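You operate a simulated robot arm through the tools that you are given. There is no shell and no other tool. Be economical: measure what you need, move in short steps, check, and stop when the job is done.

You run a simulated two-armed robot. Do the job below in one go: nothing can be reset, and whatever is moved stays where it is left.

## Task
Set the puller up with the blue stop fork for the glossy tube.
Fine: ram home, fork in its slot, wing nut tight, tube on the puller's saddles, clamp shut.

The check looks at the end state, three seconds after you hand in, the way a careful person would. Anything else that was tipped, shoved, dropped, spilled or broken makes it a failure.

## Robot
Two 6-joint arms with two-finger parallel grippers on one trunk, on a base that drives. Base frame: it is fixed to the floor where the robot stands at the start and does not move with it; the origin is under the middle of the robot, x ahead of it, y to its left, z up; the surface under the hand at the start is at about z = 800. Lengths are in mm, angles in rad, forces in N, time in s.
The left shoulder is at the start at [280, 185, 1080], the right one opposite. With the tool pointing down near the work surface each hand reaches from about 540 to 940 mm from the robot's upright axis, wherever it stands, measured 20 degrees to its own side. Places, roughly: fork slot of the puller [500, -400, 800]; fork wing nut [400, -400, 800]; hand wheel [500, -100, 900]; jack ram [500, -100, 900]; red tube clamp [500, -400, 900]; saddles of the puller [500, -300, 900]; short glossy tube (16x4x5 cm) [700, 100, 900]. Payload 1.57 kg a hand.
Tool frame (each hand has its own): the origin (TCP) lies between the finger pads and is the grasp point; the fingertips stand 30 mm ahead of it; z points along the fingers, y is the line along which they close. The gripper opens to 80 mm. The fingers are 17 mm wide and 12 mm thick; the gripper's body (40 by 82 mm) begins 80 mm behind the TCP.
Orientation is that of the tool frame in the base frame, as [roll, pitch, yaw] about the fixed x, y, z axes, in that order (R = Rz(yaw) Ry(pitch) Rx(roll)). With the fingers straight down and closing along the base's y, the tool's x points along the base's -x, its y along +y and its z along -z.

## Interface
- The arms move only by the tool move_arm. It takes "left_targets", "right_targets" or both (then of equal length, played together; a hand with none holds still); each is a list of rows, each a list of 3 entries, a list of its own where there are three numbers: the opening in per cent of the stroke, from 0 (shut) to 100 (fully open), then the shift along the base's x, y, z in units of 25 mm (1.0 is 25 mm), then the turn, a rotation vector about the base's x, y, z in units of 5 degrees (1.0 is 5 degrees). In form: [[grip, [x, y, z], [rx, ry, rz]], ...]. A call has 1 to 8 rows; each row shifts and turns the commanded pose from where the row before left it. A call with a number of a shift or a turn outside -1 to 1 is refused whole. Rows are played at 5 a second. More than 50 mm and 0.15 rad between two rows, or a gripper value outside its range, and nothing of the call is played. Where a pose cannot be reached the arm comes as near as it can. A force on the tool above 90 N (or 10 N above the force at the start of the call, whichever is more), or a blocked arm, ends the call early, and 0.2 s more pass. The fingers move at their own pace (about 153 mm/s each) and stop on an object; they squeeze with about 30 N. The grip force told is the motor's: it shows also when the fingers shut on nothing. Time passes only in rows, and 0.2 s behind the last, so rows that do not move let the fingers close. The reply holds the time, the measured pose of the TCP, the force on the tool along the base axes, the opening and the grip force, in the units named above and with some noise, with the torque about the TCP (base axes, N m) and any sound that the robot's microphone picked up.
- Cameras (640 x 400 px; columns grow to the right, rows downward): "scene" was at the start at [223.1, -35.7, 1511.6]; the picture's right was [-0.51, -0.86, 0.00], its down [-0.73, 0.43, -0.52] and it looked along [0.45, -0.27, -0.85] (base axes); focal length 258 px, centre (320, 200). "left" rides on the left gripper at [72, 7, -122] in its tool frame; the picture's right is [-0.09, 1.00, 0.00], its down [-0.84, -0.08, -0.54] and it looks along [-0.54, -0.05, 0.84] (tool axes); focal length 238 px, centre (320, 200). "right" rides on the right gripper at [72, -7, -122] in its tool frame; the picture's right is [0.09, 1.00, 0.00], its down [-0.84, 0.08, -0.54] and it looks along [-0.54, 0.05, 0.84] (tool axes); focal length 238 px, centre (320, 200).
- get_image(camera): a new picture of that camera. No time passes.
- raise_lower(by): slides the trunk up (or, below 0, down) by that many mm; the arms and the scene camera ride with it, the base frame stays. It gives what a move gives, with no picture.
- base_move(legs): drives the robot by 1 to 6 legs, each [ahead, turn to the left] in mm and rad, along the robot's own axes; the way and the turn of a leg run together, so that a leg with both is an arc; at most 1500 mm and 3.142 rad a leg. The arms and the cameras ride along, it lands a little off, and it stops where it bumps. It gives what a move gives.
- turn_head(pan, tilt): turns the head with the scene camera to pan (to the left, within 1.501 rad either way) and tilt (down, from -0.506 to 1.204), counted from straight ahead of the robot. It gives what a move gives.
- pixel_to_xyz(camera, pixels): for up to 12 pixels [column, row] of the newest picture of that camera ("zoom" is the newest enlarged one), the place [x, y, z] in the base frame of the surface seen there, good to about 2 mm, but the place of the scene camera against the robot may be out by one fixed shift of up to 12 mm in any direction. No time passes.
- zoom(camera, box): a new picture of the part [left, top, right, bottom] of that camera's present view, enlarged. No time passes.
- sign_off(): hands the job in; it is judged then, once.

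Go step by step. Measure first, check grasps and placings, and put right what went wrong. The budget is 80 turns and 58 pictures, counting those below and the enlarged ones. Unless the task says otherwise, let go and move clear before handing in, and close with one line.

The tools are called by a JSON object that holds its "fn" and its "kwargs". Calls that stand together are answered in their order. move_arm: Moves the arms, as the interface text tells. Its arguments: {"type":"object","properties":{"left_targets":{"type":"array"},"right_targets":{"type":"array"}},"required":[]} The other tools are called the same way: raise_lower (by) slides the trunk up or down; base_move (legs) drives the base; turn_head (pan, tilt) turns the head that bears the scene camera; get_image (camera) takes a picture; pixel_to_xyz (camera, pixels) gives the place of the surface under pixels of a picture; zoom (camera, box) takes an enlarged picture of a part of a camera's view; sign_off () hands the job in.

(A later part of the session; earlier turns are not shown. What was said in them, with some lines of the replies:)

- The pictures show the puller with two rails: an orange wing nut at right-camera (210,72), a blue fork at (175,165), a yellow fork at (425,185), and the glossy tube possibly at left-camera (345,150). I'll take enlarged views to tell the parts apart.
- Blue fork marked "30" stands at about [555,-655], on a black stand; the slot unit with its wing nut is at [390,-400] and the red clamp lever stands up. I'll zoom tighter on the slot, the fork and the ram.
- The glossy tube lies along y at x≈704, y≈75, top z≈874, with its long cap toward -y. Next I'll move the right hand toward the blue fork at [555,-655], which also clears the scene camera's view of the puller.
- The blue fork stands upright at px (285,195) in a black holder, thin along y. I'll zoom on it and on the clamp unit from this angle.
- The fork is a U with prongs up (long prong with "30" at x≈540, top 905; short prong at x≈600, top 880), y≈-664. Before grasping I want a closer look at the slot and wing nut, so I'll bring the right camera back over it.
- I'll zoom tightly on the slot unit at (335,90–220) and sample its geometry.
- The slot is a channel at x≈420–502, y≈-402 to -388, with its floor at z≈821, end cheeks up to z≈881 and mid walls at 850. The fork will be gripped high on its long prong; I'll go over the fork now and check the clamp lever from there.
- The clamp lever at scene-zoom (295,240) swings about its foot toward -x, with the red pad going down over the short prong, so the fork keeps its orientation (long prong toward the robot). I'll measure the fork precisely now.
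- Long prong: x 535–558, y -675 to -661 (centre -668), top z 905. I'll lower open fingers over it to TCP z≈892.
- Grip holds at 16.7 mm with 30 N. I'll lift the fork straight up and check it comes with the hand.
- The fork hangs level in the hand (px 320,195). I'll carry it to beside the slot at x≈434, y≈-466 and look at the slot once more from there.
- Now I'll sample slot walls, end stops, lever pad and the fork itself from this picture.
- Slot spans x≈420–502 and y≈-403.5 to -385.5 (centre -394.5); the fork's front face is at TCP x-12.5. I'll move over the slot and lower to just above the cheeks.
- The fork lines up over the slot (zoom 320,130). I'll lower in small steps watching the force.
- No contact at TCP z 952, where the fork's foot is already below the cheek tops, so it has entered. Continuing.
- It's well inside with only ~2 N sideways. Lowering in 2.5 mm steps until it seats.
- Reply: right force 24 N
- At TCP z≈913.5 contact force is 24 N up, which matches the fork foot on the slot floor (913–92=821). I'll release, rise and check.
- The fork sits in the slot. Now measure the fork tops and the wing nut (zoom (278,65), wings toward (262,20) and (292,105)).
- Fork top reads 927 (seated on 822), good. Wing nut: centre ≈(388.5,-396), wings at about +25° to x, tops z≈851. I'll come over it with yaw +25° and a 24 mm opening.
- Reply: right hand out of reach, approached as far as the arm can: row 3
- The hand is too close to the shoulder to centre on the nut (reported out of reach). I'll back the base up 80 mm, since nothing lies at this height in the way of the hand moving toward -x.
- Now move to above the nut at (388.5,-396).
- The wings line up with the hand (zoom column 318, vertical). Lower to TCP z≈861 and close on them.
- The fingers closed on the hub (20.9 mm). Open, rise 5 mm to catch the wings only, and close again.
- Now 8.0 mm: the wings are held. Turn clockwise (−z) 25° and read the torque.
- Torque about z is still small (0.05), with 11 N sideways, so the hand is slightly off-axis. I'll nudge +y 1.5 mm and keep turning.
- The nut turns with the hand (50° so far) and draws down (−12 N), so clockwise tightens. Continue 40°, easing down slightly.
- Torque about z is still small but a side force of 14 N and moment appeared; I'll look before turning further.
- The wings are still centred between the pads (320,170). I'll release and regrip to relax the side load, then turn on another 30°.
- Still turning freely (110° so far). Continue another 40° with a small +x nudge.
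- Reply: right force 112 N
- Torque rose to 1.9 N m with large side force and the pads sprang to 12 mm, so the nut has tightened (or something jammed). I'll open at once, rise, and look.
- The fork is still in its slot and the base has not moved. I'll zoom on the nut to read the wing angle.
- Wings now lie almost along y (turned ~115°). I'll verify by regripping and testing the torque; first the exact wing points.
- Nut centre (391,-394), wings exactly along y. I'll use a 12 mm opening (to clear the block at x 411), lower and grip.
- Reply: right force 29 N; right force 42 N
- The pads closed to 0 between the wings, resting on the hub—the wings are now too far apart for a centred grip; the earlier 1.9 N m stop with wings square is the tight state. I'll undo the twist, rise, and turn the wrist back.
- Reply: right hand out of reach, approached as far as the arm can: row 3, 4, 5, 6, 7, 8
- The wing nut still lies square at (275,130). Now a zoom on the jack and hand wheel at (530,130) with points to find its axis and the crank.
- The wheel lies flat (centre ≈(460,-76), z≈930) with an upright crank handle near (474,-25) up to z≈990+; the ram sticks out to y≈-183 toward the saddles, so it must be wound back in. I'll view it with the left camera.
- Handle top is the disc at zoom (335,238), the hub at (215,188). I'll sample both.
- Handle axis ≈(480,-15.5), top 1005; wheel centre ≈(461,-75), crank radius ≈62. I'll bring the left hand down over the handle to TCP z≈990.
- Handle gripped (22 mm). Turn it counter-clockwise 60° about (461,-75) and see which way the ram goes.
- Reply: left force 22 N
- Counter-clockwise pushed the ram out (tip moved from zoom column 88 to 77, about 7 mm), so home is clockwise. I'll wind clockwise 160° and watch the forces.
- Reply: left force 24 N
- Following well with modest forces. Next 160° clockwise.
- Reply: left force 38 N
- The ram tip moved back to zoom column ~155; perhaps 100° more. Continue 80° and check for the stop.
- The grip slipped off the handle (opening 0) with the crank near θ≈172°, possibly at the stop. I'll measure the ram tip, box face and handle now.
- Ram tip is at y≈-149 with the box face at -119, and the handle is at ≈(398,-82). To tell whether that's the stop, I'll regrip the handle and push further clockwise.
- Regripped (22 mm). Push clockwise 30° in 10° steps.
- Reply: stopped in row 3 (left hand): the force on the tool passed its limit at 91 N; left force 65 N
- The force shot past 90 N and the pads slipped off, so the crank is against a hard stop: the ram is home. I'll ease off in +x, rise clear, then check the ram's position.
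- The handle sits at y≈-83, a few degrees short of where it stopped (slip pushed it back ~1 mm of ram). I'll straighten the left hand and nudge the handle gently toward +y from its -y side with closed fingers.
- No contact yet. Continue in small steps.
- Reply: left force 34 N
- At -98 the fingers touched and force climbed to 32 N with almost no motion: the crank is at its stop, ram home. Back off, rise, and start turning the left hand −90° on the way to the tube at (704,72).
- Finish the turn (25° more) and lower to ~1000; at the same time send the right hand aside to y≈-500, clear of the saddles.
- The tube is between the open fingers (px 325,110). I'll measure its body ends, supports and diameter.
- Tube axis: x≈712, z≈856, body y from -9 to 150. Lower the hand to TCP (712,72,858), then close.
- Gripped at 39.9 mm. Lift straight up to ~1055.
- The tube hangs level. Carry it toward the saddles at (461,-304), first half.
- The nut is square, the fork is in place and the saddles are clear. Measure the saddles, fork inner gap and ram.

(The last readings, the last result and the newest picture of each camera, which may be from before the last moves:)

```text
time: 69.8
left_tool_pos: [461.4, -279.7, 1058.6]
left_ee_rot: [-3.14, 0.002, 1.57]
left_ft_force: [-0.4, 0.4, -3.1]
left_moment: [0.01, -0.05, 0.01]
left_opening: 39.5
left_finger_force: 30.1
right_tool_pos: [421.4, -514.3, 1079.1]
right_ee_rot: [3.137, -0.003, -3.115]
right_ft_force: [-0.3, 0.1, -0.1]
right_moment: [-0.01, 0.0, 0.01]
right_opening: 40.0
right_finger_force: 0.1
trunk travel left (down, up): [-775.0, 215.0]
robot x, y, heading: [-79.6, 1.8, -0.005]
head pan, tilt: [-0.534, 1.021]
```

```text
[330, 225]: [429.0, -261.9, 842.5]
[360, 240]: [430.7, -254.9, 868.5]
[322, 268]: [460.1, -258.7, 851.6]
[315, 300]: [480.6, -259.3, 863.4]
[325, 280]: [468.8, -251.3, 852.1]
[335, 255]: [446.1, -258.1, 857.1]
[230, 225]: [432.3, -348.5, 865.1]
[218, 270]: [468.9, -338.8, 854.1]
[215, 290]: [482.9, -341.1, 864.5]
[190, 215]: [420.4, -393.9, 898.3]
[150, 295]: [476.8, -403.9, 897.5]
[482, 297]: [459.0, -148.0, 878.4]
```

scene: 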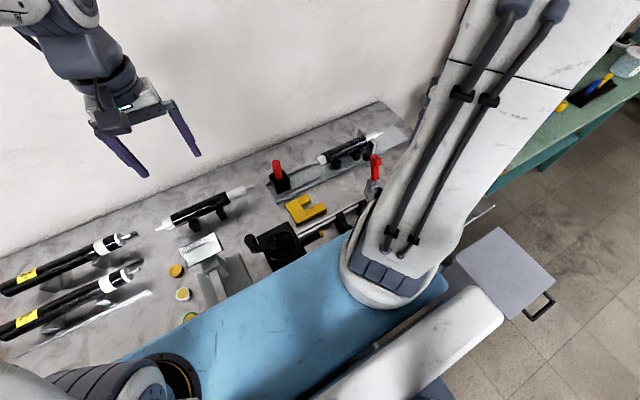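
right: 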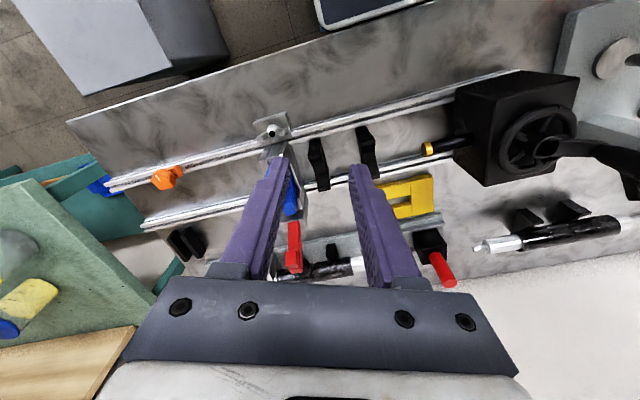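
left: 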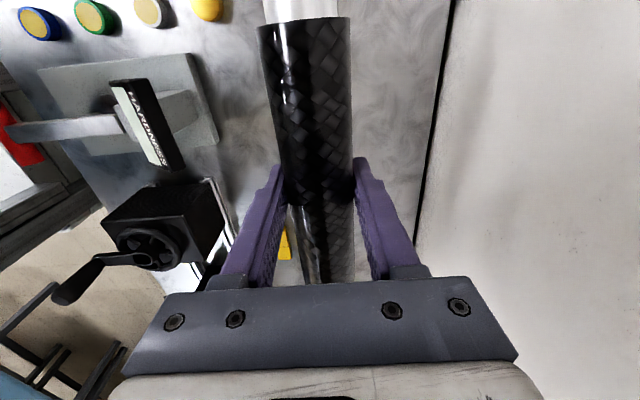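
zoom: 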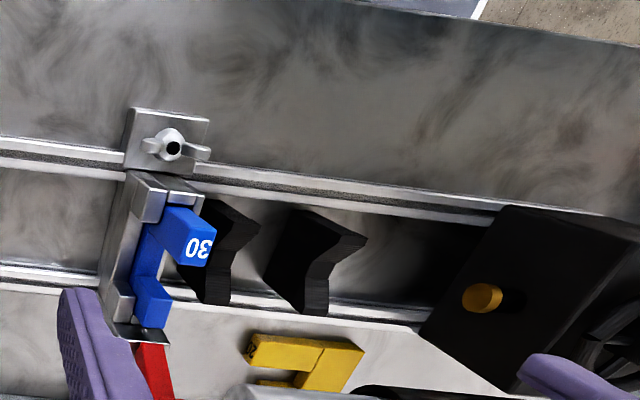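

Saddle V bottoms are at x≈460, z≈852 (y≈-341 and -260); fork gap centre x≈461. So the tube rests at TCP z≈876; I'll go to y≈-304.5 and lower to 950, then check the alignment with the fork.

{"fn": "move_arm", "kwargs": {"left_targets": [[0, [0, -0.5, 0], [0, 0, 0]], [0, [0, -0.49, 0], [0, 0, 0]], [0, [0, 0, -0.9], [0, 0, 0]], [0, [0, 0, -0.9], [0, 0, 0]], [0, [0, 0, -0.9], [0, 0, 0]], [0, [0, 0, -0.9], [0, 0, 0]], [0, [0, 0, -0.7], [0, 0, 0]]]}}

{"fn": "zoom", "kwargs": {"camera": "right", "box": [320, 20, 640, 220]}}

{"fn": "pixel_to_xyz", "kwargs": {"camera": "zoom", "pixels": [[200, 240], [150, 290], [260, 300], [240, 300], [200, 300], [220, 300], [180, 300], [280, 320], [300, 280], [340, 280], [400, 300], [160, 260]]}}

```text
time: 71.4
left_tool_pos: [460.9, -304.2, 950.7]
left_ee_rot: [-3.141, 0.001, 1.572]
left_ft_force: [1.2, -0.1, -2.5]
left_moment: [0.03, -0.02, 0.02]
left_opening: 39.3
left_finger_force: 29.9
right_tool_pos: [421.5, -515.0, 1079.5]
right_ee_rot: [3.136, -0.004, -3.114]
right_ft_force: [-0.1, -0.1, 0.3]
right_moment: [0.0, 0.03, -0.01]
right_opening: 40.0
right_finger_force: 0.2
trunk travel left (down, up): [-775.0, 215.0]
robot x, y, heading: [-82.7, -3.7, -0.003]
head pan, tilt: [-0.534, 1.021]
```

```text
2.00 times, centred on (480, 120) of right
```

zoom: 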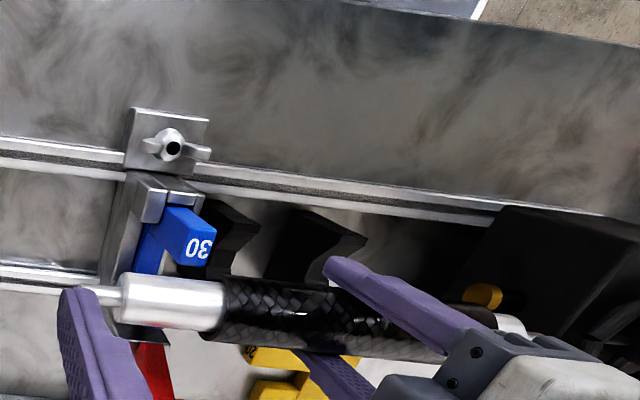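

```text
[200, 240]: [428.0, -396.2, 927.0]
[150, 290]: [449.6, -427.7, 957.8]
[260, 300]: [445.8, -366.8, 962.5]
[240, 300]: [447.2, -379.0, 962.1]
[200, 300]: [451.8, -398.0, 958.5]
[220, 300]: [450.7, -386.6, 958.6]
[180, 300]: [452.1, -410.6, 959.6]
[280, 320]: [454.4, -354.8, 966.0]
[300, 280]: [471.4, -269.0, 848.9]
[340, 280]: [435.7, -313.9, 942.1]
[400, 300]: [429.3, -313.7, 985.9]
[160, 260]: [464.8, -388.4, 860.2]
```

Shoulder of the tube is at y≈-385, just ahead of the fork, and the cap is centred over the fork's gap. Lower to ~889.

{"fn": "move_arm", "kwargs": {"left_targets": [[0, [0, 0, -0.6], [0, 0, 0]], [0, [0, 0, -0.6], [0, 0, 0]], [0, [0, 0, -0.6], [0, 0, 0]], [0, [0, 0, -0.6], [0, 0, 0]]]}}

{"fn": "move_arm", "kwargs": {"left_targets": [[0, [0, 0, -0.16], [0, 0, 0]], [0, [0, 0, -0.16], [0, 0, 0]]]}}

```text
time: 72.4
left_tool_pos: [461.2, -304.4, 891.3]
left_ee_rot: [3.142, 0.001, 1.57]
left_ft_force: [-0.8, 0.3, -3.8]
left_moment: [0.0, 0.02, -0.01]
left_opening: 39.7
left_finger_force: 30.5
right_tool_pos: [421.2, -515.7, 1078.5]
right_ee_rot: [3.138, -0.003, -3.115]
right_ft_force: [0.1, 0.2, -0.2]
right_moment: [0.01, -0.02, -0.01]
right_opening: 40.3
right_finger_force: 0.1
trunk travel left (down, up): [-775.0, 215.0]
robot x, y, heading: [-80.8, -1.0, -0.006]
head pan, tilt: [-0.534, 1.021]
```

```text
time: 73.0
left_tool_pos: [461.7, -304.6, 883.7]
left_ee_rot: [-3.141, 0.002, 1.57]
left_ft_force: [1.1, -0.6, -2.9]
left_moment: [0.02, 0.0, 0.02]
left_opening: 39.9
left_finger_force: 29.9
right_tool_pos: [420.7, -515.8, 1079.4]
right_ee_rot: [3.137, -0.005, -3.116]
right_ft_force: [0.4, 0.7, 0.4]
right_moment: [0.0, 0.03, -0.04]
right_opening: 39.8
right_finger_force: 0.0
trunk travel left (down, up): [-775.0, 215.0]
robot x, y, heading: [-81.0, -1.1, -0.001]
head pan, tilt: [-0.534, 1.021]
```

No contact yet; continue down in fine steps.

{"fn": "move_arm", "kwargs": {"left_targets": [[0, [0, 0, -0.12], [0, 0, 0]], [0, [0, 0, -0.12], [0, 0, 0]]]}}

{"fn": "move_arm", "kwargs": {"left_targets": [[0, [0, 0, -0.08], [0, 0, 0]]]}}

```text
time: 73.6
left_tool_pos: [460.7, -304.7, 880.9]
left_ee_rot: [3.141, 0.005, 1.571]
left_ft_force: [-0.4, 3.2, 17.9]
left_moment: [0.73, 0.01, 0.06]
left_opening: 39.4
left_finger_force: 29.8
right_tool_pos: [420.2, -514.8, 1079.6]
right_ee_rot: [3.138, -0.003, -3.115]
right_ft_force: [0.2, 0.0, -0.3]
right_moment: [0.0, -0.02, -0.02]
right_opening: 40.2
right_finger_force: 0.0
trunk travel left (down, up): [-775.0, 215.0]
robot x, y, heading: [-78.4, 1.3, -0.003]
head pan, tilt: [-0.534, 1.021]
```

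```text
time: 74.0
left_tool_pos: [460.1, -306.5, 879.7]
left_ee_rot: [3.138, 0.008, 1.57]
left_ft_force: [-0.5, 3.6, 26.6]
left_moment: [0.01, -0.03, 0.11]
left_opening: 40.1
left_finger_force: 30.1
right_tool_pos: [420.6, -514.5, 1078.8]
right_ee_rot: [3.138, -0.002, -3.117]
right_ft_force: [-0.7, -0.5, -0.2]
right_moment: [-0.02, -0.02, 0.0]
right_opening: 39.9
right_finger_force: 0.0
trunk travel left (down, up): [-775.0, 215.0]
robot x, y, heading: [-77.3, 3.1, -0.003]
head pan, tilt: [-0.534, 1.021]
```

Contact at TCP z≈880 with balanced moment: the tube rests on both saddles, in line with the ram axis. Release and rise.

{"fn": "move_arm", "kwargs": {"left_targets": [[55, [0, 0, 0.05], [0, 0, 0]], [70, [0, 0, 0], [0, 0, 0]], [70, [0, 0, 0], [0, 0, 0]], [70, [0, 0, 0.6], [0, 0, 0]], [70, [0, 0, 1], [0, 0, 0]], [70, [0, 0, 1], [0, 0, 0]], [70, [0, 0, 1], [0, 0, 0]], [70, [0, 0, 1], [0, 0, 0]]]}}

{"fn": "move_arm", "kwargs": {"left_targets": [[70, [0.2, 1, 1], [0, 0, 0]], [70, [0.2, 1, 1], [0, 0, 0]], [70, [0.2, 1, 0.5], [0, 0, 0]], [70, [0.2, 1, 0], [0, 0, 0]], [70, [0.2, 1, 0], [0, 0, 0]], [70, [0.2, 1, 0], [0, 0, 0]], [70, [0.2, 1, 0], [0, 0, 0]], [70, [0.2, 1, 0], [0, 0, 0]]]}}

{"fn": "get_image", "kwargs": {"camera": "right"}}

```text
time: 75.8
left_tool_pos: [460.1, -305.4, 993.3]
left_ee_rot: [-3.14, 0.002, 1.572]
left_ft_force: [0.5, 0.4, 0.2]
left_moment: [0.03, -0.01, -0.03]
left_opening: 56.2
left_finger_force: 0.1
right_tool_pos: [420.7, -515.9, 1078.9]
right_ee_rot: [3.137, -0.005, -3.114]
right_ft_force: [0.0, 0.1, 0.5]
right_moment: [-0.03, 0.01, 0.03]
right_opening: 39.8
right_finger_force: 0.0
trunk travel left (down, up): [-775.0, 215.0]
robot x, y, heading: [-83.3, -1.9, -0.005]
head pan, tilt: [-0.534, 1.021]
```

```text
time: 77.6
left_tool_pos: [500.1, -105.9, 1055.4]
left_ee_rot: [-3.14, 0.003, 1.571]
left_ft_force: [-0.4, 0.2, 0.1]
left_moment: [0.0, 0.0, 0.03]
left_opening: 55.8
left_finger_force: 0.0
right_tool_pos: [421.2, -515.5, 1079.5]
right_ee_rot: [3.138, -0.003, -3.114]
right_ft_force: [-0.3, -0.5, 0.1]
right_moment: [0.04, -0.01, 0.0]
right_opening: 40.1
right_finger_force: 0.0
trunk travel left (down, up): [-775.0, 215.0]
robot x, y, heading: [-80.5, -1.1, -0.006]
head pan, tilt: [-0.534, 1.021]
```

```text
8 pictures are left
```

right: 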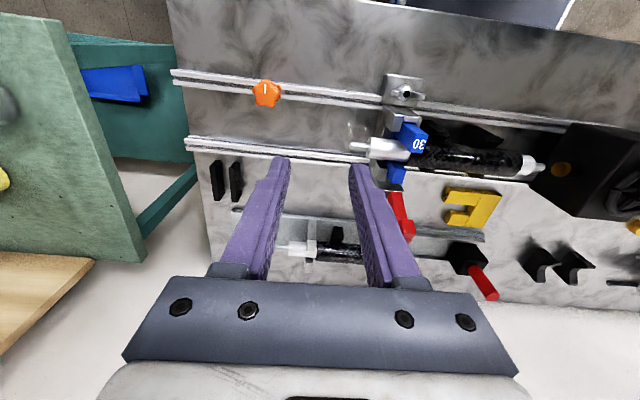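

The tube lies on the saddles with its cap in the fork. Zoom to check seating and measure the clamp lever.

{"fn": "zoom", "kwargs": {"camera": "right", "box": [340, 90, 580, 240]}}

{"fn": "pixel_to_xyz", "kwargs": {"camera": "zoom", "pixels": [[130, 160], [190, 180], [320, 185], [480, 205], [153, 290], [165, 330], [175, 385], [150, 265], [172, 345], [190, 370], [140, 270], [575, 215]]}}

```text
2.67 times, centred on (460, 165) of right
```

zoom: 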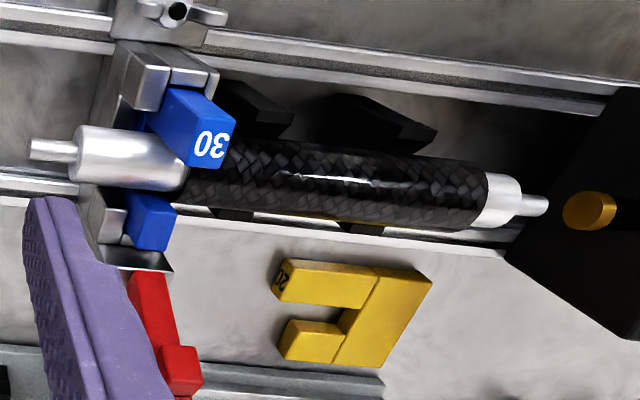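

```text
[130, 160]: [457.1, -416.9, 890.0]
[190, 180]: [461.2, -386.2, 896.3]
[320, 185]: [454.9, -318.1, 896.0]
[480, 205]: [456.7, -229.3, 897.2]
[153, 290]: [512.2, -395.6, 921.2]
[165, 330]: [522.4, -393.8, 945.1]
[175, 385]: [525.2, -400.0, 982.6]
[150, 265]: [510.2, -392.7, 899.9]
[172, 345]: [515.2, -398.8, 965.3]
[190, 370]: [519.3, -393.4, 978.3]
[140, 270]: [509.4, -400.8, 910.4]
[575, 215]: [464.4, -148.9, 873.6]
```

The tube is level (top ≈896.5, shoulder at y≈-386 against the fork). Next the clamp: I'll move the right hand out to x≈570 to see the lever's back and knob.

{"fn": "move_arm", "kwargs": {"right_targets": [[0, [1, 0, 0], [0, 0, 0]], [0, [1, 0, 0], [0, 0, 0]], [0, [1, 0, 0], [0, 0, 0]], [0, [1, 0, 0], [0, 0, 0]], [0, [1, 0, 0], [0, 0, 0]], [0, [1, 0, 0], [0, 0, 0]], [0, [0.4, 0, 0], [0, 0, -0.3]]]}}

{"fn": "zoom", "kwargs": {"camera": "right", "box": [360, 40, 600, 190]}}

```text
time: 79.2
left_tool_pos: [500.1, -105.0, 1054.9]
left_ee_rot: [-3.14, 0.002, 1.571]
left_ft_force: [0.3, 0.3, -1.1]
left_moment: [-0.02, -0.01, 0.01]
left_opening: 56.1
left_finger_force: 0.0
right_tool_pos: [581.5, -515.1, 1078.7]
right_ee_rot: [3.136, -0.002, 3.142]
right_ft_force: [-0.8, 0.9, 0.7]
right_moment: [-0.02, 0.02, -0.01]
right_opening: 0.1
right_finger_force: 21.7
trunk travel left (down, up): [-775.0, 215.0]
robot x, y, heading: [-86.2, 0.5, -0.002]
head pan, tilt: [-0.534, 1.021]
```

```text
2.67 times, centred on (480, 115) of right
```

zoom: 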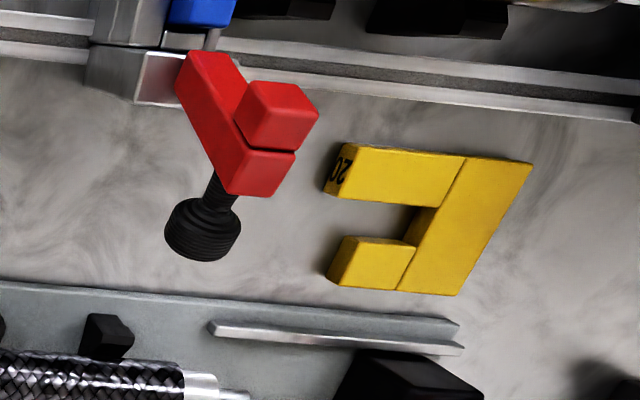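

The lever bar, its red pad on the tube side and the black ribbed knob on the far side are clear. Measure them.

{"fn": "pixel_to_xyz", "kwargs": {"camera": "zoom", "pixels": [[200, 70], [215, 120], [260, 170], [280, 95], [265, 130], [300, 125], [220, 190], [200, 225], [180, 245], [230, 230], [203, 250], [245, 185]]}}

```text
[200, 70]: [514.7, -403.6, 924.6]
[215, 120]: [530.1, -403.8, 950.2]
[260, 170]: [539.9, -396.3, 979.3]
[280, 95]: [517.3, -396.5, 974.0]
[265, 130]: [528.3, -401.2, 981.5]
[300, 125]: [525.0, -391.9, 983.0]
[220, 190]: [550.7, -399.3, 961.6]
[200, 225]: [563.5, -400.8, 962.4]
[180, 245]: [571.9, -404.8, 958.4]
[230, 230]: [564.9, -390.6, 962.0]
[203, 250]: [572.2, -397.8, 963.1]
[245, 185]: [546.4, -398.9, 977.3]
```

Working out the geometry: pivot ≈(516,916), pad centre 52 mm along the bar, so it closes between the fork prongs onto the cap; knob centre now ≈(567,-398,958). I'll place the closed right fingers behind the knob at x≈604.

{"fn": "move_arm", "kwargs": {"right_targets": [[0, [0.2, 0.94, 0], [0, 0, 0]], [0, [0.2, 0.94, 0], [0, 0, 0]], [0, [0.2, 0.94, 0], [0, 0, 0]], [0, [0.2, 0.94, 0], [0, 0, 0]], [0, [0.1, 0.92, 0], [0, 0, 0]], [0, [0, 0, -1], [0, 0, 0]], [0, [0, 0, -1], [0, 0, 0]], [0, [0, 0, -1], [0, 0, 0]]]}}

{"fn": "move_arm", "kwargs": {"right_targets": [[0, [0, 0, -0.8], [0, 0, 0]], [0, [-0.4, 0, 0], [0, 0, 0]], [0, [-0.4, 0, 0], [0, 0, 0]], [0, [-0.4, 0, 0], [0, 0, 0]]]}}

```text
time: 81.0
left_tool_pos: [500.0, -105.7, 1054.6]
left_ee_rot: [-3.141, 0.002, 1.57]
left_ft_force: [0.4, 0.0, 0.0]
left_moment: [0.0, -0.01, 0.01]
left_opening: 55.9
left_finger_force: 0.1
right_tool_pos: [603.0, -397.9, 1003.0]
right_ee_rot: [3.136, -0.003, -3.141]
right_ft_force: [-0.2, -0.9, 0.4]
right_moment: [0.01, 0.0, -0.03]
right_opening: 0.1
right_finger_force: 21.2
trunk travel left (down, up): [-775.0, 215.0]
robot x, y, heading: [-81.9, 1.7, -0.008]
head pan, tilt: [-0.534, 1.021]
```

```text
time: 82.0
left_tool_pos: [500.6, -104.9, 1054.9]
left_ee_rot: [-3.139, 0.003, 1.571]
left_ft_force: [0.0, 0.1, 0.6]
left_moment: [0.0, 0.0, 0.02]
left_opening: 55.8
left_finger_force: 0.0
right_tool_pos: [574.1, -397.0, 983.9]
right_ee_rot: [3.138, -0.002, 3.14]
right_ft_force: [1.0, -0.1, 0.6]
right_moment: [0.02, 0.15, 0.01]
right_opening: 0.0
right_finger_force: 21.3
trunk travel left (down, up): [-775.0, 215.0]
robot x, y, heading: [-83.6, -3.1, -0.002]
head pan, tilt: [-0.534, 1.021]
```

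Light contact, low force. Continue pushing -x by 50 mm.

{"fn": "move_arm", "kwargs": {"right_targets": [[0, [-0.4, 0, 0], [0, 0, 0]], [0, [-0.4, 0, 0], [0, 0, 0]], [0, [-0.4, 0, 0], [0, 0, 0]], [0, [-0.4, 0, 0], [0, 0, 0]], [0, [-0.4, 0, 0], [0, 0, 0]]]}}

{"fn": "get_image", "kwargs": {"camera": "right"}}

```text
time: 83.2
left_tool_pos: [500.5, -106.3, 1055.3]
left_ee_rot: [-3.14, 0.003, 1.571]
left_ft_force: [-0.1, 0.5, -0.3]
left_moment: [0.01, 0.03, 0.01]
left_opening: 56.1
left_finger_force: 0.1
right_tool_pos: [523.0, -396.4, 983.6]
right_ee_rot: [3.137, -0.003, 3.141]
right_ft_force: [-0.1, -0.6, 0.2]
right_moment: [-0.01, 0.0, 0.03]
right_opening: 0.0
right_finger_force: 21.4
trunk travel left (down, up): [-775.0, 215.0]
robot x, y, heading: [-80.5, 0.1, -0.007]
head pan, tilt: [-0.534, 1.021]
```

```text
5 pictures are left
```

right: 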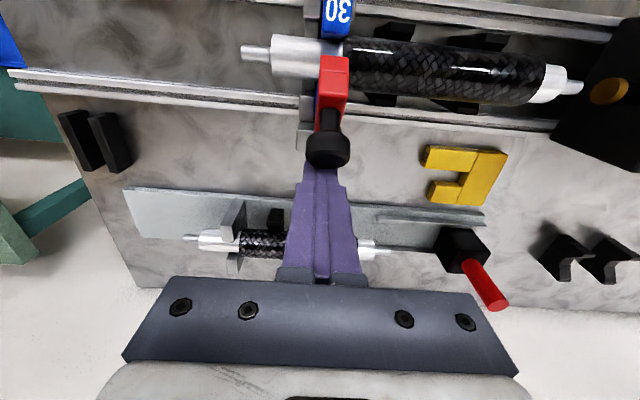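

The lever has swung over toward -x, with the knob at px (327,150) ahead of the fingers. Measure its current angle.

{"fn": "pixel_to_xyz", "kwargs": {"camera": "right", "pixels": [[327, 150], [318, 145], [330, 115], [332, 80], [333, 65], [322, 95], [325, 165]]}}

```text
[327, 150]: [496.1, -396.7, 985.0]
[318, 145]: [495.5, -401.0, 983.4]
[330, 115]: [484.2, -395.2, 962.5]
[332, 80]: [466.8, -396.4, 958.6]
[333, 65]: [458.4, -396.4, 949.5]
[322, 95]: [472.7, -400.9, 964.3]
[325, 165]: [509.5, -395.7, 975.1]
```

The bar is at about -50°. I'll rise above the knob, move over it to x≈482, then press down.

{"fn": "move_arm", "kwargs": {"right_targets": [[0, [0.2, 0, 0.4], [0, 0, 0]], [0, [0, 0, 1], [0, 0, 0]], [0, [0, 0, 0.8], [0, 0, 0]], [0, [-0.9, 0, 0], [0, 0, 0]], [0, [-0.9, 0, 0], [0, 0, 0]], [0, [0, 0, -0.5], [0, 0, 0]], [0, [0, 0, -0.4], [0, 0, 0]]]}}

```text
time: 84.8
left_tool_pos: [501.1, -104.7, 1055.4]
left_ee_rot: [-3.14, 0.001, 1.572]
left_ft_force: [0.8, 0.0, -1.1]
left_moment: [0.03, 0.0, 0.03]
left_opening: 56.3
left_finger_force: 0.1
right_tool_pos: [484.9, -398.0, 1017.5]
right_ee_rot: [3.14, -0.003, 3.141]
right_ft_force: [0.9, 0.2, -0.9]
right_moment: [0.0, -0.01, 0.0]
right_opening: 0.0
right_finger_force: 21.1
trunk travel left (down, up): [-775.0, 215.0]
robot x, y, heading: [-80.7, 2.8, -0.002]
head pan, tilt: [-0.534, 1.021]
```

Now press down with small steps, drifting -x with the knob.

{"fn": "move_arm", "kwargs": {"right_targets": [[0, [-0.3, 0, -0.3], [0, 0, 0]], [0, [-0.3, 0, -0.3], [0, 0, 0]], [0, [-0.2, 0, -0.25], [0, 0, 0]]]}}

{"fn": "move_arm", "kwargs": {"right_targets": [[0, [-0.05, 0, -0.12], [0, 0, 0]], [0, [0, 0, -0.12], [0, 0, 0]]]}}

```text
time: 85.6
left_tool_pos: [500.5, -105.6, 1055.0]
left_ee_rot: [-3.14, 0.001, 1.571]
left_ft_force: [0.0, 0.3, -0.1]
left_moment: [0.01, 0.02, 0.03]
left_opening: 56.1
left_finger_force: 0.1
right_tool_pos: [464.2, -398.3, 995.9]
right_ee_rot: [3.137, -0.002, 3.141]
right_ft_force: [-0.3, -0.6, 0.5]
right_moment: [-0.02, -0.02, 0.01]
right_opening: 0.1
right_finger_force: 21.8
trunk travel left (down, up): [-775.0, 215.0]
robot x, y, heading: [-81.6, -3.1, 0.002]
head pan, tilt: [-0.534, 1.021]
```

```text
time: 86.2
left_tool_pos: [500.5, -105.4, 1053.8]
left_ee_rot: [-3.139, 0.004, 1.572]
left_ft_force: [0.4, -0.3, -0.6]
left_moment: [-0.01, -0.04, 0.04]
left_opening: 56.0
left_finger_force: 0.0
right_tool_pos: [461.7, -397.0, 989.2]
right_ee_rot: [3.139, -0.003, 3.14]
right_ft_force: [-4.5, 0.1, 4.8]
right_moment: [-0.04, 0.15, -0.05]
right_opening: 0.0
right_finger_force: 21.9
trunk travel left (down, up): [-775.0, 215.0]
robot x, y, heading: [-81.3, -1.6, -0.006]
head pan, tilt: [-0.534, 1.021]
```

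Contact of about 5 N at TCP z 989; press on gently.

{"fn": "move_arm", "kwargs": {"right_targets": [[0, [0, 0, -0.12], [0, 0, 0]], [0, [0, 0, -0.12], [0, 0, 0]]]}}

{"fn": "zoom", "kwargs": {"camera": "right", "box": [200, 60, 440, 210]}}

```text
time: 86.8
left_tool_pos: [499.8, -105.0, 1055.1]
left_ee_rot: [3.141, 0.002, 1.573]
left_ft_force: [-0.5, 0.5, -0.5]
left_moment: [-0.01, -0.01, -0.01]
left_opening: 55.9
left_finger_force: 0.0
right_tool_pos: [462.2, -397.8, 982.5]
right_ee_rot: [3.138, -0.001, -3.141]
right_ft_force: [-1.8, 0.3, -0.8]
right_moment: [0.0, 0.0, 0.01]
right_opening: 0.0
right_finger_force: 21.3
trunk travel left (down, up): [-775.0, 215.0]
robot x, y, heading: [-82.6, -1.2, 0.001]
head pan, tilt: [-0.534, 1.021]
```

```text
2.67 times, centred on (320, 135) of right
```

zoom: 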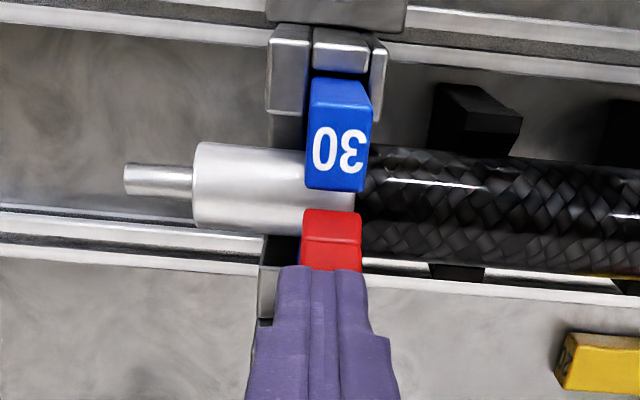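

The bar is folding down between the prongs (red at zoom (330,240)). Keep pressing until it stops.

{"fn": "move_arm", "kwargs": {"right_targets": [[0, [0, 0, -0.15], [0, 0, 0]], [0, [0, 0, -0.15], [0, 0, 0]]]}}

{"fn": "move_arm", "kwargs": {"right_targets": [[0, [0, 0, -0.15], [0, 0, 0]], [0, [0, 0, -0.15], [0, 0, 0]]]}}

```text
time: 87.4
left_tool_pos: [499.1, -105.5, 1055.1]
left_ee_rot: [-3.14, 0.003, 1.571]
left_ft_force: [-0.1, -0.6, 0.3]
left_moment: [-0.03, -0.02, -0.01]
left_opening: 56.1
left_finger_force: 0.1
right_tool_pos: [460.5, -398.0, 976.6]
right_ee_rot: [3.136, -0.004, 3.142]
right_ft_force: [-15.5, -3.0, 14.0]
right_moment: [-0.07, 0.17, 0.06]
right_opening: 0.2
right_finger_force: 21.4
trunk travel left (down, up): [-775.0, 215.0]
robot x, y, heading: [-81.0, -1.0, -0.008]
head pan, tilt: [-0.534, 1.021]
```

```text
time: 88.0
left_tool_pos: [496.9, -105.3, 1057.5]
left_ee_rot: [3.14, 0.001, 1.571]
left_ft_force: [-0.5, 0.3, -0.3]
left_moment: [-0.02, -0.02, 0.02]
left_opening: 56.1
left_finger_force: 0.0
right_tool_pos: [455.5, -398.5, 970.0]
right_ee_rot: [3.133, -0.009, 3.139]
right_ft_force: [-55.7, -19.4, 44.9]
right_moment: [-0.55, 0.35, -0.01]
right_opening: 0.1
right_finger_force: 21.1
trunk travel left (down, up): [-775.0, 215.0]
robot x, y, heading: [-81.5, 1.9, -0.004]
head pan, tilt: [-0.534, 1.021]
```

Force jumped (-56 x, +45 z), so the lever has reached its stop and the fingers are sliding off the knob. Rise and look.

{"fn": "move_arm", "kwargs": {"right_targets": [[0, [-0.1, 0, 0.5], [0, 0, 0]], [0, [0, 0, 1], [0, 0, 0]], [0, [0, 0, 1], [0, 0, 0]], [0, [-0.3, -0.5, 1], [0, 0, 0]], [0, [-0.5, -1, 0.5], [0, 0, 0]], [0, [-0.5, -1, 0], [0, 0, 0]], [0, [-0.5, -1, 0], [0, 0, 0]]]}}

{"fn": "get_image", "kwargs": {"camera": "right"}}

{"fn": "pixel_to_xyz", "kwargs": {"camera": "right", "pixels": [[380, 130], [390, 130], [400, 130], [380, 145], [390, 145], [400, 145], [380, 160], [390, 160], [400, 160], [380, 175], [390, 175], [400, 175]]}}

```text
time: 89.6
left_tool_pos: [500.5, -105.7, 1055.1]
left_ee_rot: [-3.14, 0.004, 1.57]
left_ft_force: [-1.0, 1.0, 0.1]
left_moment: [0.03, -0.02, 0.03]
left_opening: 56.0
left_finger_force: 0.0
right_tool_pos: [414.0, -485.4, 1068.6]
right_ee_rot: [3.136, -0.004, -3.141]
right_ft_force: [-0.1, 0.5, 0.4]
right_moment: [0.03, -0.02, 0.01]
right_opening: 0.0
right_finger_force: 21.7
trunk travel left (down, up): [-775.0, 215.0]
robot x, y, heading: [-80.0, -1.2, -0.009]
head pan, tilt: [-0.534, 1.021]
```

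```text
3 pictures are left
```

right: 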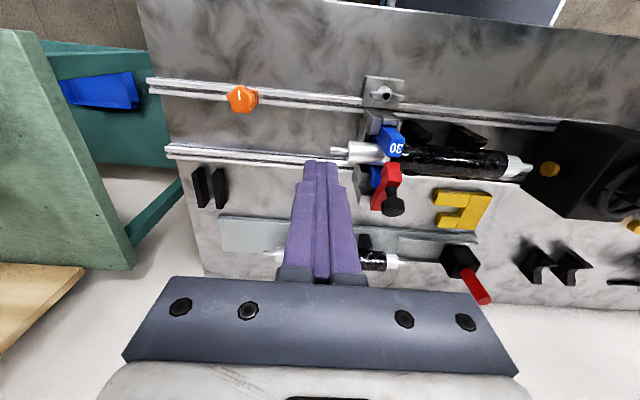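

```text
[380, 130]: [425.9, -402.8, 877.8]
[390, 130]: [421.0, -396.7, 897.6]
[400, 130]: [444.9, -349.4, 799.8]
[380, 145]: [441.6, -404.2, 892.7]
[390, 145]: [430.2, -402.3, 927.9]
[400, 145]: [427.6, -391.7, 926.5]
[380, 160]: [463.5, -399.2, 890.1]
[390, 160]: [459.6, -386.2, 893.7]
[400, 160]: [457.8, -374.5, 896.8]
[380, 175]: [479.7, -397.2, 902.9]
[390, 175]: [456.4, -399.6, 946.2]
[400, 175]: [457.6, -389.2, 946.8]
```

The lever is still part-open: pad near (457,-394,946). I'll sample the knob and bar to find its angle.

{"fn": "pixel_to_xyz", "kwargs": {"camera": "right", "pixels": [[393, 200], [393, 210], [388, 205], [398, 205], [392, 190], [377, 195], [385, 185], [397, 185], [392, 168], [376, 205]]}}

```text
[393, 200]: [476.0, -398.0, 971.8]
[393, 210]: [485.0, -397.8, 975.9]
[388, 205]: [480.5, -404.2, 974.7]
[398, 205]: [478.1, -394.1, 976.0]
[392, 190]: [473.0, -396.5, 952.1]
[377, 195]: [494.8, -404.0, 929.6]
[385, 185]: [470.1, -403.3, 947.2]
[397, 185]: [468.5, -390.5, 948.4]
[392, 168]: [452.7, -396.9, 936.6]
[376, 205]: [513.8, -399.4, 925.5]
```

The bar is at about -60°, knob centre (481,-398,970); last time the fingers went past the knob onto the bar's end. I'll come down on the knob top itself at x≈486.

{"fn": "move_arm", "kwargs": {"right_targets": [[0, [0.73, 0.88, 0], [0, 0, 0]], [0, [0.73, 0.88, 0], [0, 0, 0]], [0, [0.73, 0.88, 0], [0, 0, 0]], [0, [0.7, 0.87, 0], [0, 0, 0]], [0, [0, 0, -1], [0, 0, 0]], [0, [0, 0, -0.8], [0, 0, 0]]]}}

{"fn": "move_arm", "kwargs": {"right_targets": [[0, [0, 0, -0.3], [0, 0, 0]], [0, [-0.1, 0, -0.2], [0, 0, 0]]]}}

```text
time: 91.0
left_tool_pos: [500.2, -105.4, 1055.4]
left_ee_rot: [-3.139, 0.001, 1.57]
left_ft_force: [-0.1, 0.3, -0.4]
left_moment: [0.03, -0.01, 0.02]
left_opening: 55.8
left_finger_force: 0.1
right_tool_pos: [488.2, -396.8, 1022.2]
right_ee_rot: [3.137, -0.005, 3.141]
right_ft_force: [-0.1, -0.5, -0.2]
right_moment: [0.02, 0.02, -0.03]
right_opening: 0.0
right_finger_force: 21.1
trunk travel left (down, up): [-775.0, 215.0]
robot x, y, heading: [-77.3, -0.2, -0.007]
head pan, tilt: [-0.534, 1.021]
```

```text
time: 91.6
left_tool_pos: [500.8, -105.0, 1056.0]
left_ee_rot: [-3.139, 0.002, 1.57]
left_ft_force: [-0.2, -0.3, 0.1]
left_moment: [0.0, 0.0, 0.01]
left_opening: 56.2
left_finger_force: 0.0
right_tool_pos: [483.7, -397.5, 1010.1]
right_ee_rot: [3.137, -0.004, -3.141]
right_ft_force: [0.1, -0.3, -0.2]
right_moment: [0.04, -0.01, 0.02]
right_opening: 0.0
right_finger_force: 21.5
trunk travel left (down, up): [-775.0, 215.0]
robot x, y, heading: [-80.9, 3.2, -0.001]
head pan, tilt: [-0.534, 1.021]
```

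{"fn": "move_arm", "kwargs": {"right_targets": [[0, [-0.05, 0, -0.2], [0, 0, 0]], [0, [-0.1, 0, -0.2], [0, 0, 0]]]}}

{"fn": "move_arm", "kwargs": {"right_targets": [[0, [-0.1, 0, -0.2], [0, 0, 0]], [0, [-0.1, 0, -0.15], [0, 0, 0]]]}}

```text
time: 92.2
left_tool_pos: [500.5, -106.4, 1055.3]
left_ee_rot: [-3.141, 0.001, 1.571]
left_ft_force: [0.8, -0.1, -0.2]
left_moment: [-0.01, 0.01, -0.01]
left_opening: 56.2
left_finger_force: 0.1
right_tool_pos: [480.3, -397.3, 1001.1]
right_ee_rot: [3.139, -0.002, -3.142]
right_ft_force: [0.2, 0.1, 0.7]
right_moment: [0.0, -0.01, 0.01]
right_opening: 0.0
right_finger_force: 21.6
trunk travel left (down, up): [-775.0, 215.0]
robot x, y, heading: [-83.6, 3.0, -0.004]
head pan, tilt: [-0.534, 1.021]
```

```text
time: 92.8
left_tool_pos: [500.7, -104.9, 1054.5]
left_ee_rot: [-3.139, 0.001, 1.572]
left_ft_force: [0.2, 0.2, -0.5]
left_moment: [-0.02, -0.02, 0.0]
left_opening: 56.1
left_finger_force: 0.1
right_tool_pos: [475.6, -396.2, 992.0]
right_ee_rot: [3.136, -0.003, 3.141]
right_ft_force: [-0.6, -1.1, 0.7]
right_moment: [0.0, -0.01, -0.03]
right_opening: 0.1
right_finger_force: 21.3
trunk travel left (down, up): [-775.0, 215.0]
robot x, y, heading: [-80.3, -0.2, 0.0]
head pan, tilt: [-0.534, 1.021]
5 turns are left
```

Still almost no force at TCP z 992; few turns remain, so I'll press on down 12 mm and look in the same step.

{"fn": "move_arm", "kwargs": {"right_targets": [[0, [-0.1, 0, -0.2], [0, 0, 0]], [0, [-0.1, 0, -0.2], [0, 0, 0]], [0, [0, 0, -0.1], [0, 0, 0]]]}}

{"fn": "zoom", "kwargs": {"camera": "right", "box": [220, 60, 420, 230]}}

{"fn": "pixel_to_xyz", "kwargs": {"camera": "right", "pixels": [[325, 130], [325, 140], [325, 150], [325, 160], [318, 150], [332, 150], [312, 160], [340, 160], [310, 170], [345, 170]]}}

```text
time: 93.6
left_tool_pos: [498.0, -104.8, 1056.3]
left_ee_rot: [-3.141, 0.003, 1.57]
left_ft_force: [0.5, -0.8, -0.1]
left_moment: [0.05, 0.01, -0.02]
left_opening: 56.1
left_finger_force: 0.0
right_tool_pos: [471.0, -397.7, 983.1]
right_ee_rot: [3.142, 0.003, 3.141]
right_ft_force: [-3.4, 4.2, 44.4]
right_moment: [0.21, 0.36, 0.03]
right_opening: 0.1
right_finger_force: 21.8
trunk travel left (down, up): [-775.0, 215.0]
robot x, y, heading: [-81.6, 5.6, -0.001]
head pan, tilt: [-0.534, 1.021]
```

```text
2.35 times, centred on (320, 145) of right
```

zoom: 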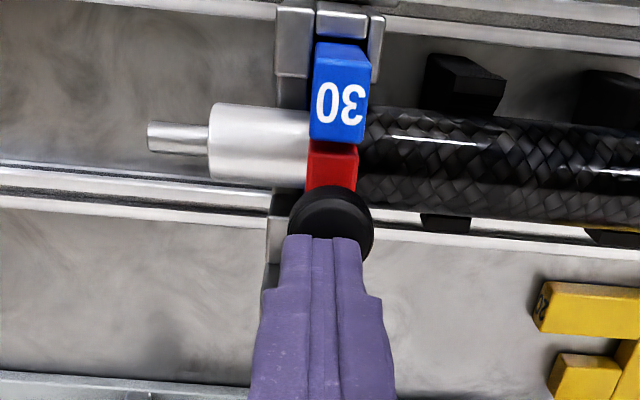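

```text
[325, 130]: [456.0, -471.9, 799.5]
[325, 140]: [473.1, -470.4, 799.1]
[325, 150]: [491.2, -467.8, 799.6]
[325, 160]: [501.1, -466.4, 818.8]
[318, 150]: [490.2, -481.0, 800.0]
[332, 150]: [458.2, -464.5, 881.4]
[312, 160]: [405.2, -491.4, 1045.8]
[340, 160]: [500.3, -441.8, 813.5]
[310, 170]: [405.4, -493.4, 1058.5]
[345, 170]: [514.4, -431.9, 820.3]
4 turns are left
```

The knob now faces straight up, the red bar lies flat behind the "30" prong (zoom 330,165), and there's 44 N of resistance: it looks shut. I'll confirm heights, press slightly more, rise clear, and look again.

{"fn": "pixel_to_xyz", "kwargs": {"camera": "zoom", "pixels": [[330, 150], [330, 175], [330, 205], [360, 220], [300, 220]]}}

{"fn": "move_arm", "kwargs": {"right_targets": [[0, [0, 0, -0.06], [0, 0, 0]], [0, [0, 0, 0], [0, 0, 0]]]}}

{"fn": "move_arm", "kwargs": {"right_targets": [[0, [0, 0, 0.4], [0, 0, 0]], [0, [0, 0, 1], [0, 0, 0]], [0, [0, 0, 1], [0, 0, 0]], [0, [0, 0, 1], [0, 0, 0]], [0, [-0.5, -1, 0.4], [0, 0, 0]], [0, [-0.5, -1, 0], [0, 0, 0]], [0, [-0.5, -1, 0], [0, 0, 0]], [0, [-0.5, -1, 0], [0, 0, 0]]]}}

{"fn": "zoom", "kwargs": {"camera": "right", "box": [340, 60, 600, 230]}}

{"fn": "pixel_to_xyz", "kwargs": {"camera": "zoom", "pixels": [[120, 220], [130, 240], [110, 260], [140, 260], [100, 240], [150, 240], [120, 280], [140, 220], [160, 220], [160, 260]]}}

```text
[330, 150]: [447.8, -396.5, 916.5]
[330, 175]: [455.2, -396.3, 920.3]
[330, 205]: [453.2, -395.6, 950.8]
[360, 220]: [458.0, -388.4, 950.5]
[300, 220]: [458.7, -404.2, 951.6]
```

```text
time: 94.2
left_tool_pos: [499.0, -104.3, 1056.5]
left_ee_rot: [3.141, 0.002, 1.572]
left_ft_force: [-1.0, -0.8, 0.1]
left_moment: [0.01, 0.0, -0.01]
left_opening: 55.9
left_finger_force: 0.1
right_tool_pos: [470.1, -398.2, 982.2]
right_ee_rot: [-3.141, 0.002, 3.14]
right_ft_force: [-8.3, 2.8, 72.7]
right_moment: [0.26, 0.62, 0.09]
right_opening: 0.0
right_finger_force: 21.2
trunk travel left (down, up): [-775.0, 215.0]
robot x, y, heading: [-81.0, 0.5, -0.001]
head pan, tilt: [-0.534, 1.021]
```

```text
time: 96.0
left_tool_pos: [500.4, -104.7, 1055.2]
left_ee_rot: [-3.14, 0.003, 1.571]
left_ft_force: [0.4, 0.2, -0.7]
left_moment: [-0.01, -0.01, -0.04]
left_opening: 55.9
left_finger_force: 0.1
right_tool_pos: [420.3, -496.0, 1073.9]
right_ee_rot: [3.137, -0.003, -3.141]
right_ft_force: [-0.7, 0.3, 0.1]
right_moment: [0.0, 0.01, 0.0]
right_opening: 0.0
right_finger_force: 20.5
trunk travel left (down, up): [-775.0, 215.0]
robot x, y, heading: [-82.2, 1.0, -0.003]
head pan, tilt: [-0.534, 1.021]
```

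```text
2.35 times, centred on (470, 145) of right
```

zoom: 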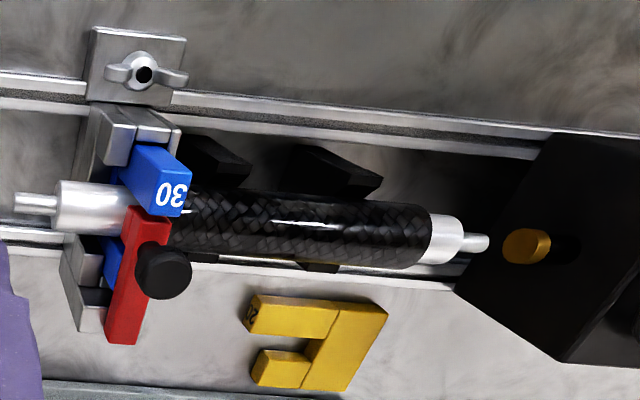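

```text
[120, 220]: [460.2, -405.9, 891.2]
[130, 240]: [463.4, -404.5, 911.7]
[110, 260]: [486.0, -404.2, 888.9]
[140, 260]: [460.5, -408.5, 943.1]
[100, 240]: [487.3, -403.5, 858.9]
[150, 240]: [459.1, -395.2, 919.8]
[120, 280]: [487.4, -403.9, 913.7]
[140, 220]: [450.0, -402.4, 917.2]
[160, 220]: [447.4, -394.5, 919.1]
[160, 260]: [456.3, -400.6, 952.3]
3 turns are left
```

The clamp bar lies flat on the cap (z≈919 along its length, zoom (130,280)) and stayed shut after I let go. The fork and tube are seated, the wing nut is square and the ram is drawn back at zoom (525,245); both hands are clear, so I'm handing in.

{"fn": "sign_off", "kwargs": {}}

```text
The job is handed in.
```

I've handed the job in: the ram is wound back to its stop, the blue fork is in its slot, the glossy tube is on the saddles and the clamp is shut. The wing nut is tight as far as I could tell: it hit a hard stop at about 1.9 N m, but my attempt to re-grip it and check didn't catch the wings.
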